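You operate a simulated robot arm through the tools that you are given. There is no shell and no other tool. Be economical: measure what you need, move in short steps, check, and stop when the job is done.

Carry out the task below with a simulated robot arm. There is one attempt and no reset: what you move stays moved.

TASK
Open the table drawer.
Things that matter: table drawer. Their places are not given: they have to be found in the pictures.

It is judged by the outcome, as a careful person would: the job done as asked, and still so three seconds after it is handed in. It fails if anything else is knocked over, pushed out of place, dropped, spilled or broken.

THE ROBOT
A 7-joint arm with a two-finger parallel gripper, fixed in place. Base frame: the origin is at the foot of the arm, x ahead of it, y to its left, z up. Lengths are in mm, angles in degrees, forces in N, time in s.
With the tool pointing down near the work surface it reaches from about 240 to 660 mm from the base axis. Its first joint turns from -66.0 to 66.0 degrees. Payload 1.57 kg.
Tool frame: the origin (TCP) lies between the finger pads and is the grasp point; the fingertips stand 30 mm ahead of it; z points along the fingers, y is the line along which they close. The gripper opens to 110 mm. The fingers are 24 mm wide and 12 mm thick; the gripper's body (48 by 112 mm) begins 78 mm behind the TCP.
Orientation is told as [roll, pitch, yaw] about the base's x, y, z axes, in that order, counted from this pose: with the fingers straight down and closing along the base's y, the tool's x points along the base's -x, its y along +y and its z along -z.

THE INTERFACE
- The arm moves only by the tool step_arm. Its argument "rows" is a list that holds one entry, the list of rows, each a list of 7 numbers: the shift along the tool's x, y, z in mm, then the turn, a rotation vector about the tool's x, y, z in degrees, then the opening, from 0 (shut) to 1 (fully open). In form: [[[x, y, z, rx, ry, rz, claw], ...]]. A call has 1 to 8 rows; each row shifts and turns the commanded pose from where the row before left it, along the tool's axes as they then stand. A row lasts 0.2 s, in which the tool goes at most 50 mm and 8.6 degrees; a call with a longer step from one row to the next is refused whole, and so is a gripper value outside its range. A pose out of reach is approached as far as the arm can. The call stops where the force on the tool passes 40 N (or 10 N more than at its start, if that is more) or the arm is blocked; 0.2 s more then pass. The fingers move at their own pace (about 108 mm/s each) and stop on an object; they squeeze with about 35 N. The grip force told is the motor's: it shows also when the fingers shut on nothing. Time passes only in rows, and 0.2 s behind the last, so rows that do not move let the fingers close. It gives the time, the measured TCP pose, the force on the tool (base axes), the opening and the grip force at its end, in the units of the frame above (readings bear some noise).
- Cameras (640 x 400 px; columns grow to the right, rows downward): "scene" is fixed at [167.5, -427.3, 1369.1]; the picture's right is [0.49, -0.87, 0.00], its down [-0.76, -0.43, -0.49] and it looks along [0.43, 0.24, -0.87] (base axes); focal length 335 px, centre (320, 200). "wrist" rides on the gripper at [-36, 0, -80] in the tool frame; the picture's right is [0.00, -1.00, 0.00], its down [0.97, 0.00, -0.24] and it looks along [0.24, 0.00, 0.97] (tool axes); focal length 218 px, centre (320, 200).
- get_image(camera): a new picture of that camera. No time passes.
- locate(camera, pixels): for up to 12 pixels [column, row] of the newest picture of that camera ("zoom" is the newest enlarged one), the place [x, y, z] in the base frame of the surface seen there, good to about 3 mm. No time passes.
- zoom(camera, box): a new picture of the part [left, top, right, bottom] of that camera's present view, enlarged. No time passes.
- sign_off(): hands the job in; it is judged then, once.

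Work in short steps. Measure before you move; look again where a grasp or a placing could have gone wrong, and mend it. You have 60 turns and 16 pictures in all, the two below and enlarged ones among them. Open the gripper and draw the arm clear of the work before you hand the job in, unless the task says otherwise; then end with one line.

The tools are called as name(argument=value, ...) on one line, values as JSON. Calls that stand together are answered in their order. step_arm: Moves the arm, as the interface text tells. Its arguments: {"type":"object","properties":{"rows":{"type":"array","items":{"type":"array","items":{"type":"array","items":{"type":"number"}}}}},"required":["rows"]} The other tools are called the same way: get_image (camera) takes a picture; locate (camera, pixels) gives the place of the surface under pixels of a picture; zoom (camera, box) takes an enlarged picture of a part of a camera's view; sign_off () hands the job in.

At the start:

```text
time: 0.0
position: [357.2, -337.6, 877.1]
orientation: [0.0, 0.1, 0.1]
force: [0.0, 0.2, -0.2]
grip_width: 110.1
grip_force: 0.1
```

scene: 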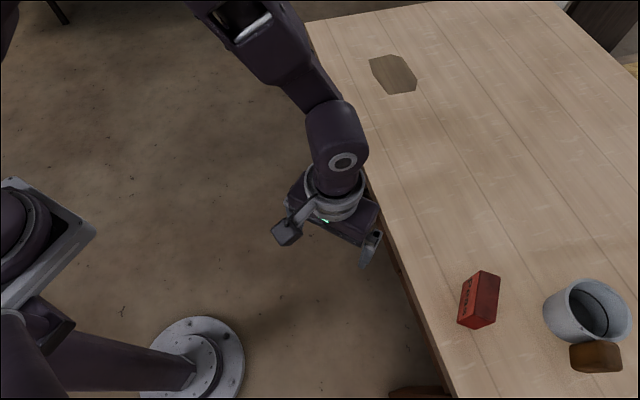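
wrist: 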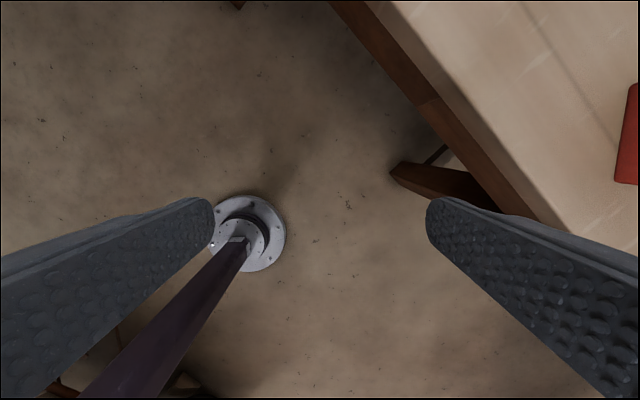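

The table edge runs from about (305,25) to (455,398) in the scene picture. I measure it, and zoom on both views along the edge to find the drawer front.

zoom(camera="scene", box=[340, 200, 480, 400])

zoom(camera="wrist", box=[320, 0, 640, 250])

locate(camera="scene", pixels=[[308, 26], [335, 85], [390, 215], [410, 270], [430, 325], [445, 370], [480, 300], [400, 270], [415, 318], [420, 392], [585, 310], [395, 75]])

locate(camera="wrist", pixels=[[370, 40], [420, 100], [480, 165], [530, 210], [400, 20], [460, 100], [530, 180], [410, 180], [470, 190], [440, 155]])

```text
2.00 times, centred on (410, 300) of scene
```

zoom: 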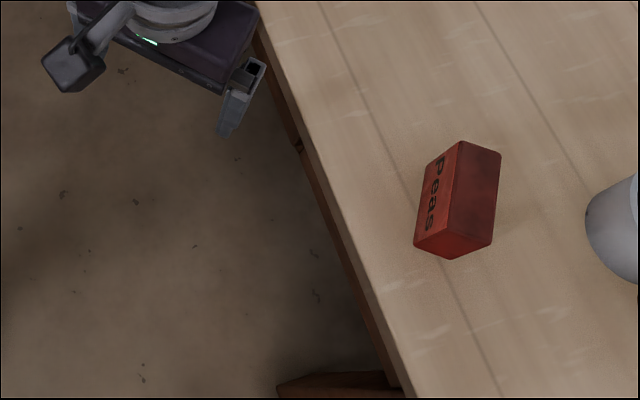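

```text
1.60 times, centred on (480, 125) of wrist
```

zoom: 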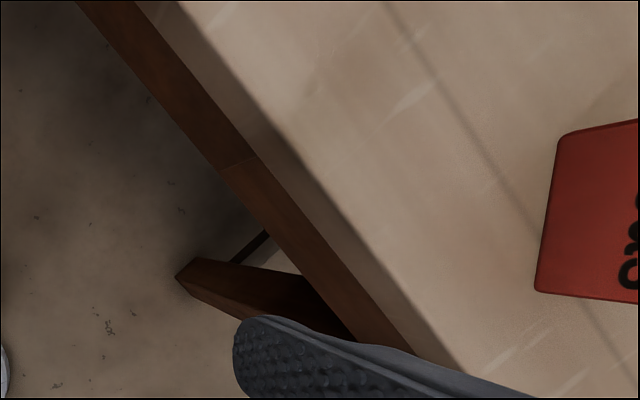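

```text
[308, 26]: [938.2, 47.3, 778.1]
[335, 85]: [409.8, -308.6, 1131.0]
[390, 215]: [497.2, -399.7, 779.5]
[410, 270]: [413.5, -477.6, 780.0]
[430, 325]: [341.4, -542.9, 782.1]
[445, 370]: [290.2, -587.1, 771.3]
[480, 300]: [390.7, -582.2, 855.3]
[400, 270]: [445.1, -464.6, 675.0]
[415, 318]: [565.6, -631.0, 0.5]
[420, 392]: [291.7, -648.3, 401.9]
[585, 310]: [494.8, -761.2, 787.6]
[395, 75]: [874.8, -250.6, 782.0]
```

```text
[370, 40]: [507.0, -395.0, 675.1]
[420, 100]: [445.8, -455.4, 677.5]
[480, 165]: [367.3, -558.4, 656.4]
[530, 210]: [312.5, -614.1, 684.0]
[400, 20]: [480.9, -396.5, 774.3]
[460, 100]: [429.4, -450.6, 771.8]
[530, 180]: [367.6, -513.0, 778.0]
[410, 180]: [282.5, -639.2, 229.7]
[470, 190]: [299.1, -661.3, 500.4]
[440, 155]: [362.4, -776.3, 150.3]
```

The table top is at z≈780, and its near edge lies about 630 mm from the base, facing it at about −45°. There is a seam in the apron near (440,−458,680). I'll turn the tool 45° to face the edge, then tilt it up to see the face.

step_arm(rows=[[[0, 0, 0, 0, 0, 7.5, 0.3], [0, 0, 0, 0, 0, 7.5, 0.3], [0, 0, 0, 0, 0, 7.5, 0.3], [0, 0, 0, 0, 0, 7.5, 0.3], [0, 0, 0, 0, 0, 7.5, 0.3], [0, 0, 0, 0, 0, 7.5, 0.3], [20, 0, 0, 0, 0, 0, 0.3], [20, 0, 0, 0, 0, 0, 0.3]]])

```text
time: 1.8
position: [328.5, -310.1, 875.9]
orientation: [-0.1, 0.0, -45.0]
force: [-0.4, 0.3, 1.2]
grip_width: 33.0
grip_force: 0.1
```

The yaw is now −45° and the TCP is about 180 mm short of the edge. Next I tilt the tool up towards the table.

step_arm(rows=[[[0, 0, 0, 0, -8, 0, 0.3], [0, 0, 0, 0, -8, 0, 0.3], [0, 0, 0, 0, -8, 0, 0.3], [0, 0, 0, 0, -8, 0, 0.3], [0, 0, 0, 0, -8, 0, 0.3], [0, 0, 0, 0, -8, 0, 0.3], [0, 0, 0, 0, -8, 0, 0.3], [0, 0, 0, 0, 0, 0, 0.3]]])

```text
time: 3.6
position: [343.8, -325.4, 868.1]
orientation: [0.0, -55.9, -45.0]
force: [0.3, -0.7, 0.4]
grip_width: 33.1
grip_force: 0.1
out of reach, approached as far as the arm can: row 6, 7
```

The tilt reached 56°, with the arm near its limit at this height. I go straight down about 130 mm, clear of the edge, and look.

step_arm(rows=[[[27, 0, 18, 0, 0, 0, 0.3], [27, 0, 18, 0, 0, 0, 0.3], [27, 0, 18, 0, 0, 0, 0.3], [27, 0, 18, 0, 0, 0, 0.3], [0, 0, 0, 0, 0, 0, 0.3]]])

get_image(camera="wrist")

```text
time: 4.8
position: [344.3, -327.7, 737.9]
orientation: [0.2, -56.0, -45.0]
force: [0.0, 0.2, 0.4]
grip_width: 32.9
grip_force: 0.0
```

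```text
11 pictures are left
```

wrist: 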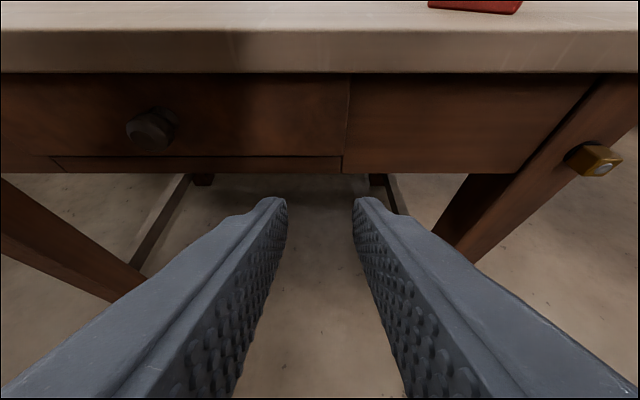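

The drawer front spans columns 55–347, with a knob at about (152,128). A brass item sits on the leg at (595,160). I measure the knob and the face, and zoom in.

zoom(camera="wrist", box=[50, 60, 250, 185])

locate(camera="wrist", pixels=[[140, 130], [152, 128], [165, 122], [150, 145], [152, 112], [240, 85], [240, 145], [60, 145], [340, 120], [360, 120], [595, 160], [250, 163]])

zoom(camera="wrist", box=[540, 120, 640, 200])

```text
3.20 times, centred on (150, 122) of wrist
```

zoom: 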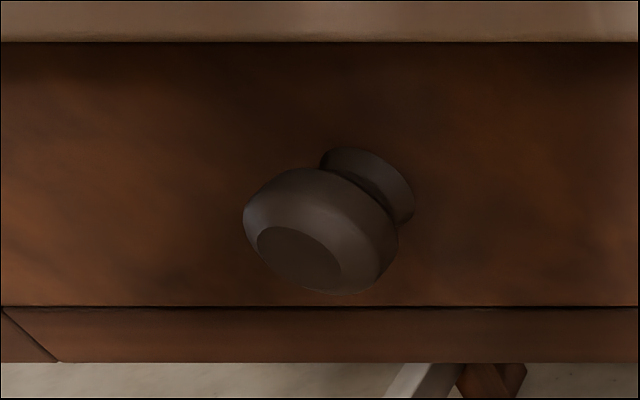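

```text
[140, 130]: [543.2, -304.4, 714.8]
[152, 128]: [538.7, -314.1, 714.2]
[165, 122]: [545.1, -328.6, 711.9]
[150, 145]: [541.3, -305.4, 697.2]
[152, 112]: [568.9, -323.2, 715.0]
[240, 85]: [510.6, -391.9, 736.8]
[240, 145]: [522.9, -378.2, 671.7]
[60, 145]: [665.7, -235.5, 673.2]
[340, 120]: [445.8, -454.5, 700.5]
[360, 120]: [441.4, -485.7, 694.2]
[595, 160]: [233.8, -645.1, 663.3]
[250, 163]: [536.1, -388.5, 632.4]
```

```text
5.00 times, centred on (590, 160) of wrist
```

zoom: 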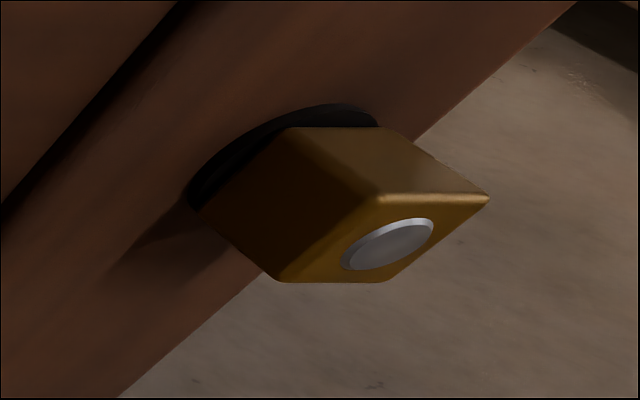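

The drawer knob sticks out about 38 mm from the face, which lies at r≈637 along the −45° line. I refine the knob's centre from its front disc and rims.

locate(camera="wrist", pixels=[[144, 140], [128, 127], [134, 137], [155, 146], [168, 145], [172, 132], [145, 115], [158, 116], [163, 108], [176, 122], [138, 120], [140, 142]])

```text
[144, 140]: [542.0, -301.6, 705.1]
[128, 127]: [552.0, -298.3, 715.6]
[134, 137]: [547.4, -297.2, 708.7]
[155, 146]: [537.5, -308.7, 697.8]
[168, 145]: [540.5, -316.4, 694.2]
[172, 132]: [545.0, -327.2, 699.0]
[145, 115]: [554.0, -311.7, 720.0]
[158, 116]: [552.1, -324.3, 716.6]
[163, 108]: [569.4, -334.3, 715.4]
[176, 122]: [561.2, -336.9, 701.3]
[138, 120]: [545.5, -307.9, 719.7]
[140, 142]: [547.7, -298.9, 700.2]
```

The knob axis is at t≈168 mm along the face and z≈706, with the head between r≈597 and 618. I move 156 mm sideways at the current tilt with the gripper opened to about 65 mm.

step_arm(rows=[[[0, 39, 0, 0, 0, 0, 0.6], [0, 39, 0, 0, 0, 0, 0.6], [0, 39, 0, 0, 0, 0, 0.6], [0, 39, 0, 0, 0, 0, 0.6], [-23, 0, 30, 0, 0, 0, 0.6], [0, 0, 0, 0, 0, 0, 0.6]]])

get_image(camera="wrist")

```text
time: 6.2
position: [481.7, -242.9, 740.2]
orientation: [0.0, -56.1, -45.0]
force: [-0.9, -0.8, 0.1]
grip_width: 65.9
grip_force: 0.1
```

```text
8 pictures are left
```

wrist: 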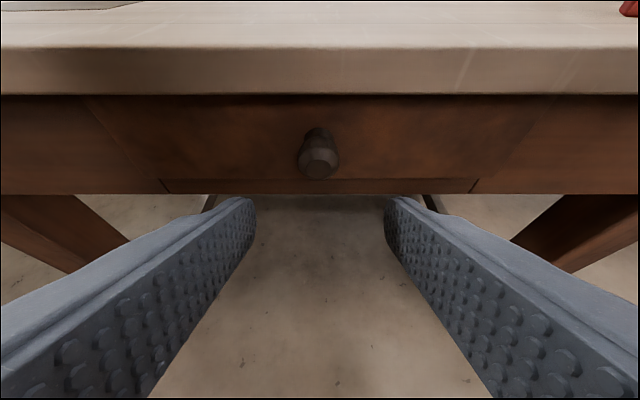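

The knob is centred between the fingers at column 318. I close in about 93 mm, to r≈600 and z≈710, then shut the gripper.

step_arm(rows=[[[-8, 0, 30, 0, 0, 0, 0.6], [-8, 0, 30, 0, 0, 0, 0.6], [-8, 0, 30, 0, 0, 0, 0.6], [0, 0, 0, 0, 0, 0, 0.6]]])

get_image(camera="wrist")

```text
time: 7.2
position: [541.3, -304.4, 708.3]
orientation: [0.0, -56.0, -45.0]
force: [-0.3, 0.1, -0.3]
grip_width: 65.8
grip_force: 0.1
```

```text
7 pictures are left
```

wrist: 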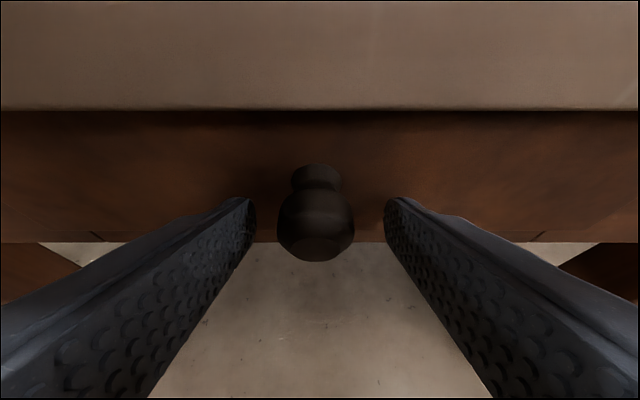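

The knob is between the fingertips, so I close on it.

step_arm(rows=[[[0, 0, 0, 0, 0, 0, 0.2], [0, 0, 0, 0, 0, 0, 0.0], [0, 0, 0, 0, 0, 0, 0.0]]])

```text
time: 8.0
position: [543.9, -303.0, 709.8]
orientation: [0.3, -56.0, -45.0]
force: [13.0, 11.4, -2.0]
grip_width: 33.6
grip_force: 41.4
```

The gripper holds the knob (33.6 mm, 41 N), with a slight sideways load. I ease +3 mm along y and pull 30 mm straight out as a test.

step_arm(rows=[[[0, 3, 0, 0, 0, 0, 0], [5.6, 0, -8.3, 0, 0, 0, 0], [5.6, 0, -8.3, 0, 0, 0, 0], [5.6, 0, -8.3, 0, 0, 0, 0], [0, 0, 0, 0, 0, 0, 0]]])

```text
time: 9.2
position: [523.6, -283.2, 708.6]
orientation: [-0.2, -55.9, -45.1]
force: [-5.0, -5.0, -4.5]
grip_width: 33.9
grip_force: 41.8
```

Still gripped, and r is down to 570, so the drawer is sliding freely. I pull on, about 100 mm.

step_arm(rows=[[[8.4, -0.5, -12.4, 0, 0, 0, 0], [8.4, 0, -12.4, 0, 0, 0, 0], [8.4, 0, -12.4, 0, 0, 0, 0], [8.4, 0, -12.4, 0, 0, 0, 0], [8.4, 0, -12.4, 0, 0, 0, 0], [8.4, 0, -12.4, 0, 0, 0, 0], [8.4, 0, -12.4, 0, 0, 0, 0], [0, 0, 0, 0, 0, 0, 0]]])

get_image(camera="scene")

```text
time: 11.0
position: [446.9, -207.1, 710.0]
orientation: [-0.3, -55.9, -45.0]
force: [-21.2, -21.1, -11.6]
grip_width: 33.7
grip_force: 41.5
```

```text
6 pictures are left
```

scene: 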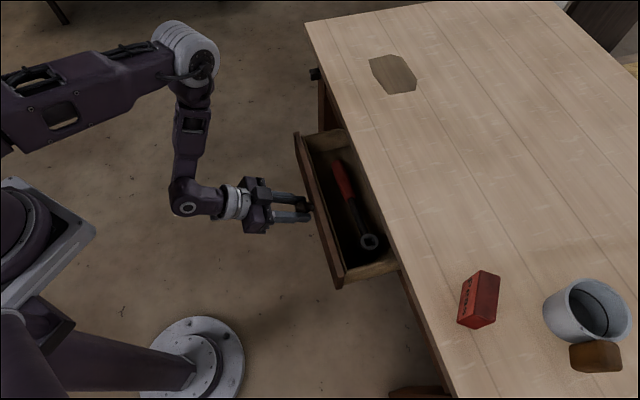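

The drawer is out about 137 mm with a wrench inside. A sideways load of about 30 N has built up, so I ease −4 mm along y and pull about 60 mm more at an easy pace.

step_arm(rows=[[[0, -4, 0, 0, 0, 0, 0], [5.6, 0, -8.3, 0, 0, 0, 0], [5.6, 0, -8.3, 0, 0, 0, 0], [5.6, 0, -8.3, 0, 0, 0, 0], [5.6, 0, -8.3, 0, 0, 0, 0], [5.6, 0, -8.3, 0, 0, 0, 0], [5.6, 0, -8.3, 0, 0, 0, 0], [0, 0, 0, 0, 0, 0, 0]]])

```text
time: 12.9
position: [407.3, -165.8, 709.5]
orientation: [0.8, -56.0, -45.3]
force: [3.8, 4.2, -3.0]
grip_width: 33.5
grip_force: 41.1
stopped in row 8: the force on the tool passed its limit (the readings are from after the stop); the commanded pose is now the measured one
```

The pull stopped on force at r≈405, about 194 mm of travel, which is probably the drawer's end stop. I check with a picture.

get_image(camera="scene")

```text
5 pictures are left
```

scene: 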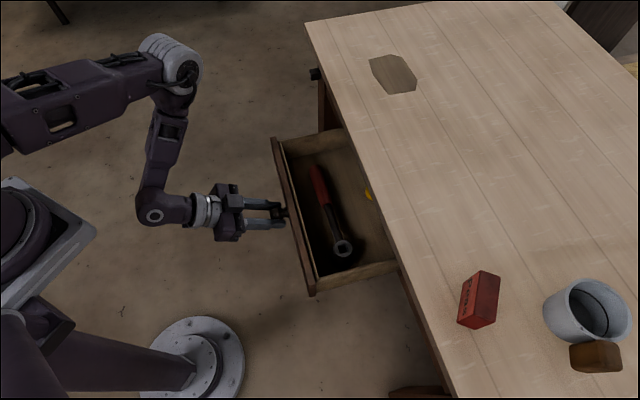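

The drawer is well open. I test gently, 10 mm more, to see whether this is really the stop.

step_arm(rows=[[[2.2, 0, -3.3, 0, 0, 0, 0], [2.2, 0, -3.3, 0, 0, 0, 0], [2.2, 0, -3.3, 0, 0, 0, 0], [0, 0, 0, 0, 0, 0, 0]]])

locate(camera="scene", pixels=[[275, 142], [312, 292], [295, 215], [365, 175], [390, 262]])

```text
time: 13.9
position: [399.7, -159.5, 711.8]
orientation: [0.8, -56.3, -45.2]
force: [29.1, -25.6, -1.5]
grip_width: 34.0
grip_force: 41.4
```

```text
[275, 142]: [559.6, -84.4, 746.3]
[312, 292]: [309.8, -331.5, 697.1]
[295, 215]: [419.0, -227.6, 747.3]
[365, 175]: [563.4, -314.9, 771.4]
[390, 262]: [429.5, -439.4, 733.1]
```

About 39 N now resists a further pull at almost no movement, so this is the end stop. I ease off, open the gripper and back away along the fingers.

step_arm(rows=[[[-3.3, 0, 5, 0, 0, 0, 0], [0, 0, 0, 0, 0, 0, 0.3], [0, 0, 0, 0, 0, 0, 0.6], [0, 0, 0, 0, 0, 0, 0.6], [0, 0, -15, 0, 0, 0, 0.6], [0, 0, -25, 0, 0, 0, 0.6], [0, 0, -25, 0, 0, 0, 0.6], [0, 0, 0, 0, 0, 0, 0.6]]])

get_image(camera="scene")

```text
time: 15.7
position: [363.6, -123.9, 745.8]
orientation: [0.7, -56.0, -45.2]
force: [0.3, -0.3, -0.7]
grip_width: 65.7
grip_force: 0.0
```

```text
4 pictures are left
```

scene: 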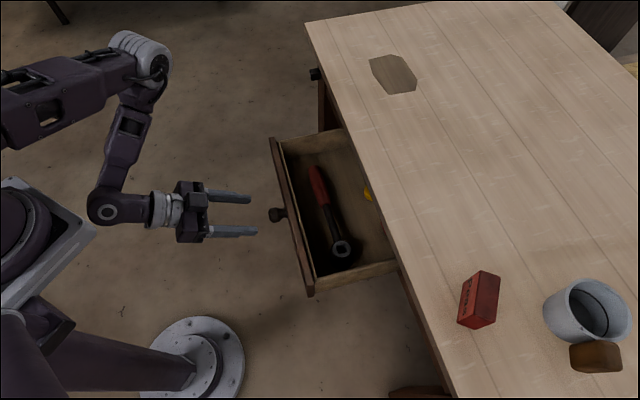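

The drawer stays open with the gripper clear of the knob, and the items on the table are where they were. I hand the job in.

sign_off()

```text
The job is handed in.
```

The table drawer is open about 195 mm, to what felt like its end stop; the gripper is open and clear of the knob, and nothing else was disturbed.
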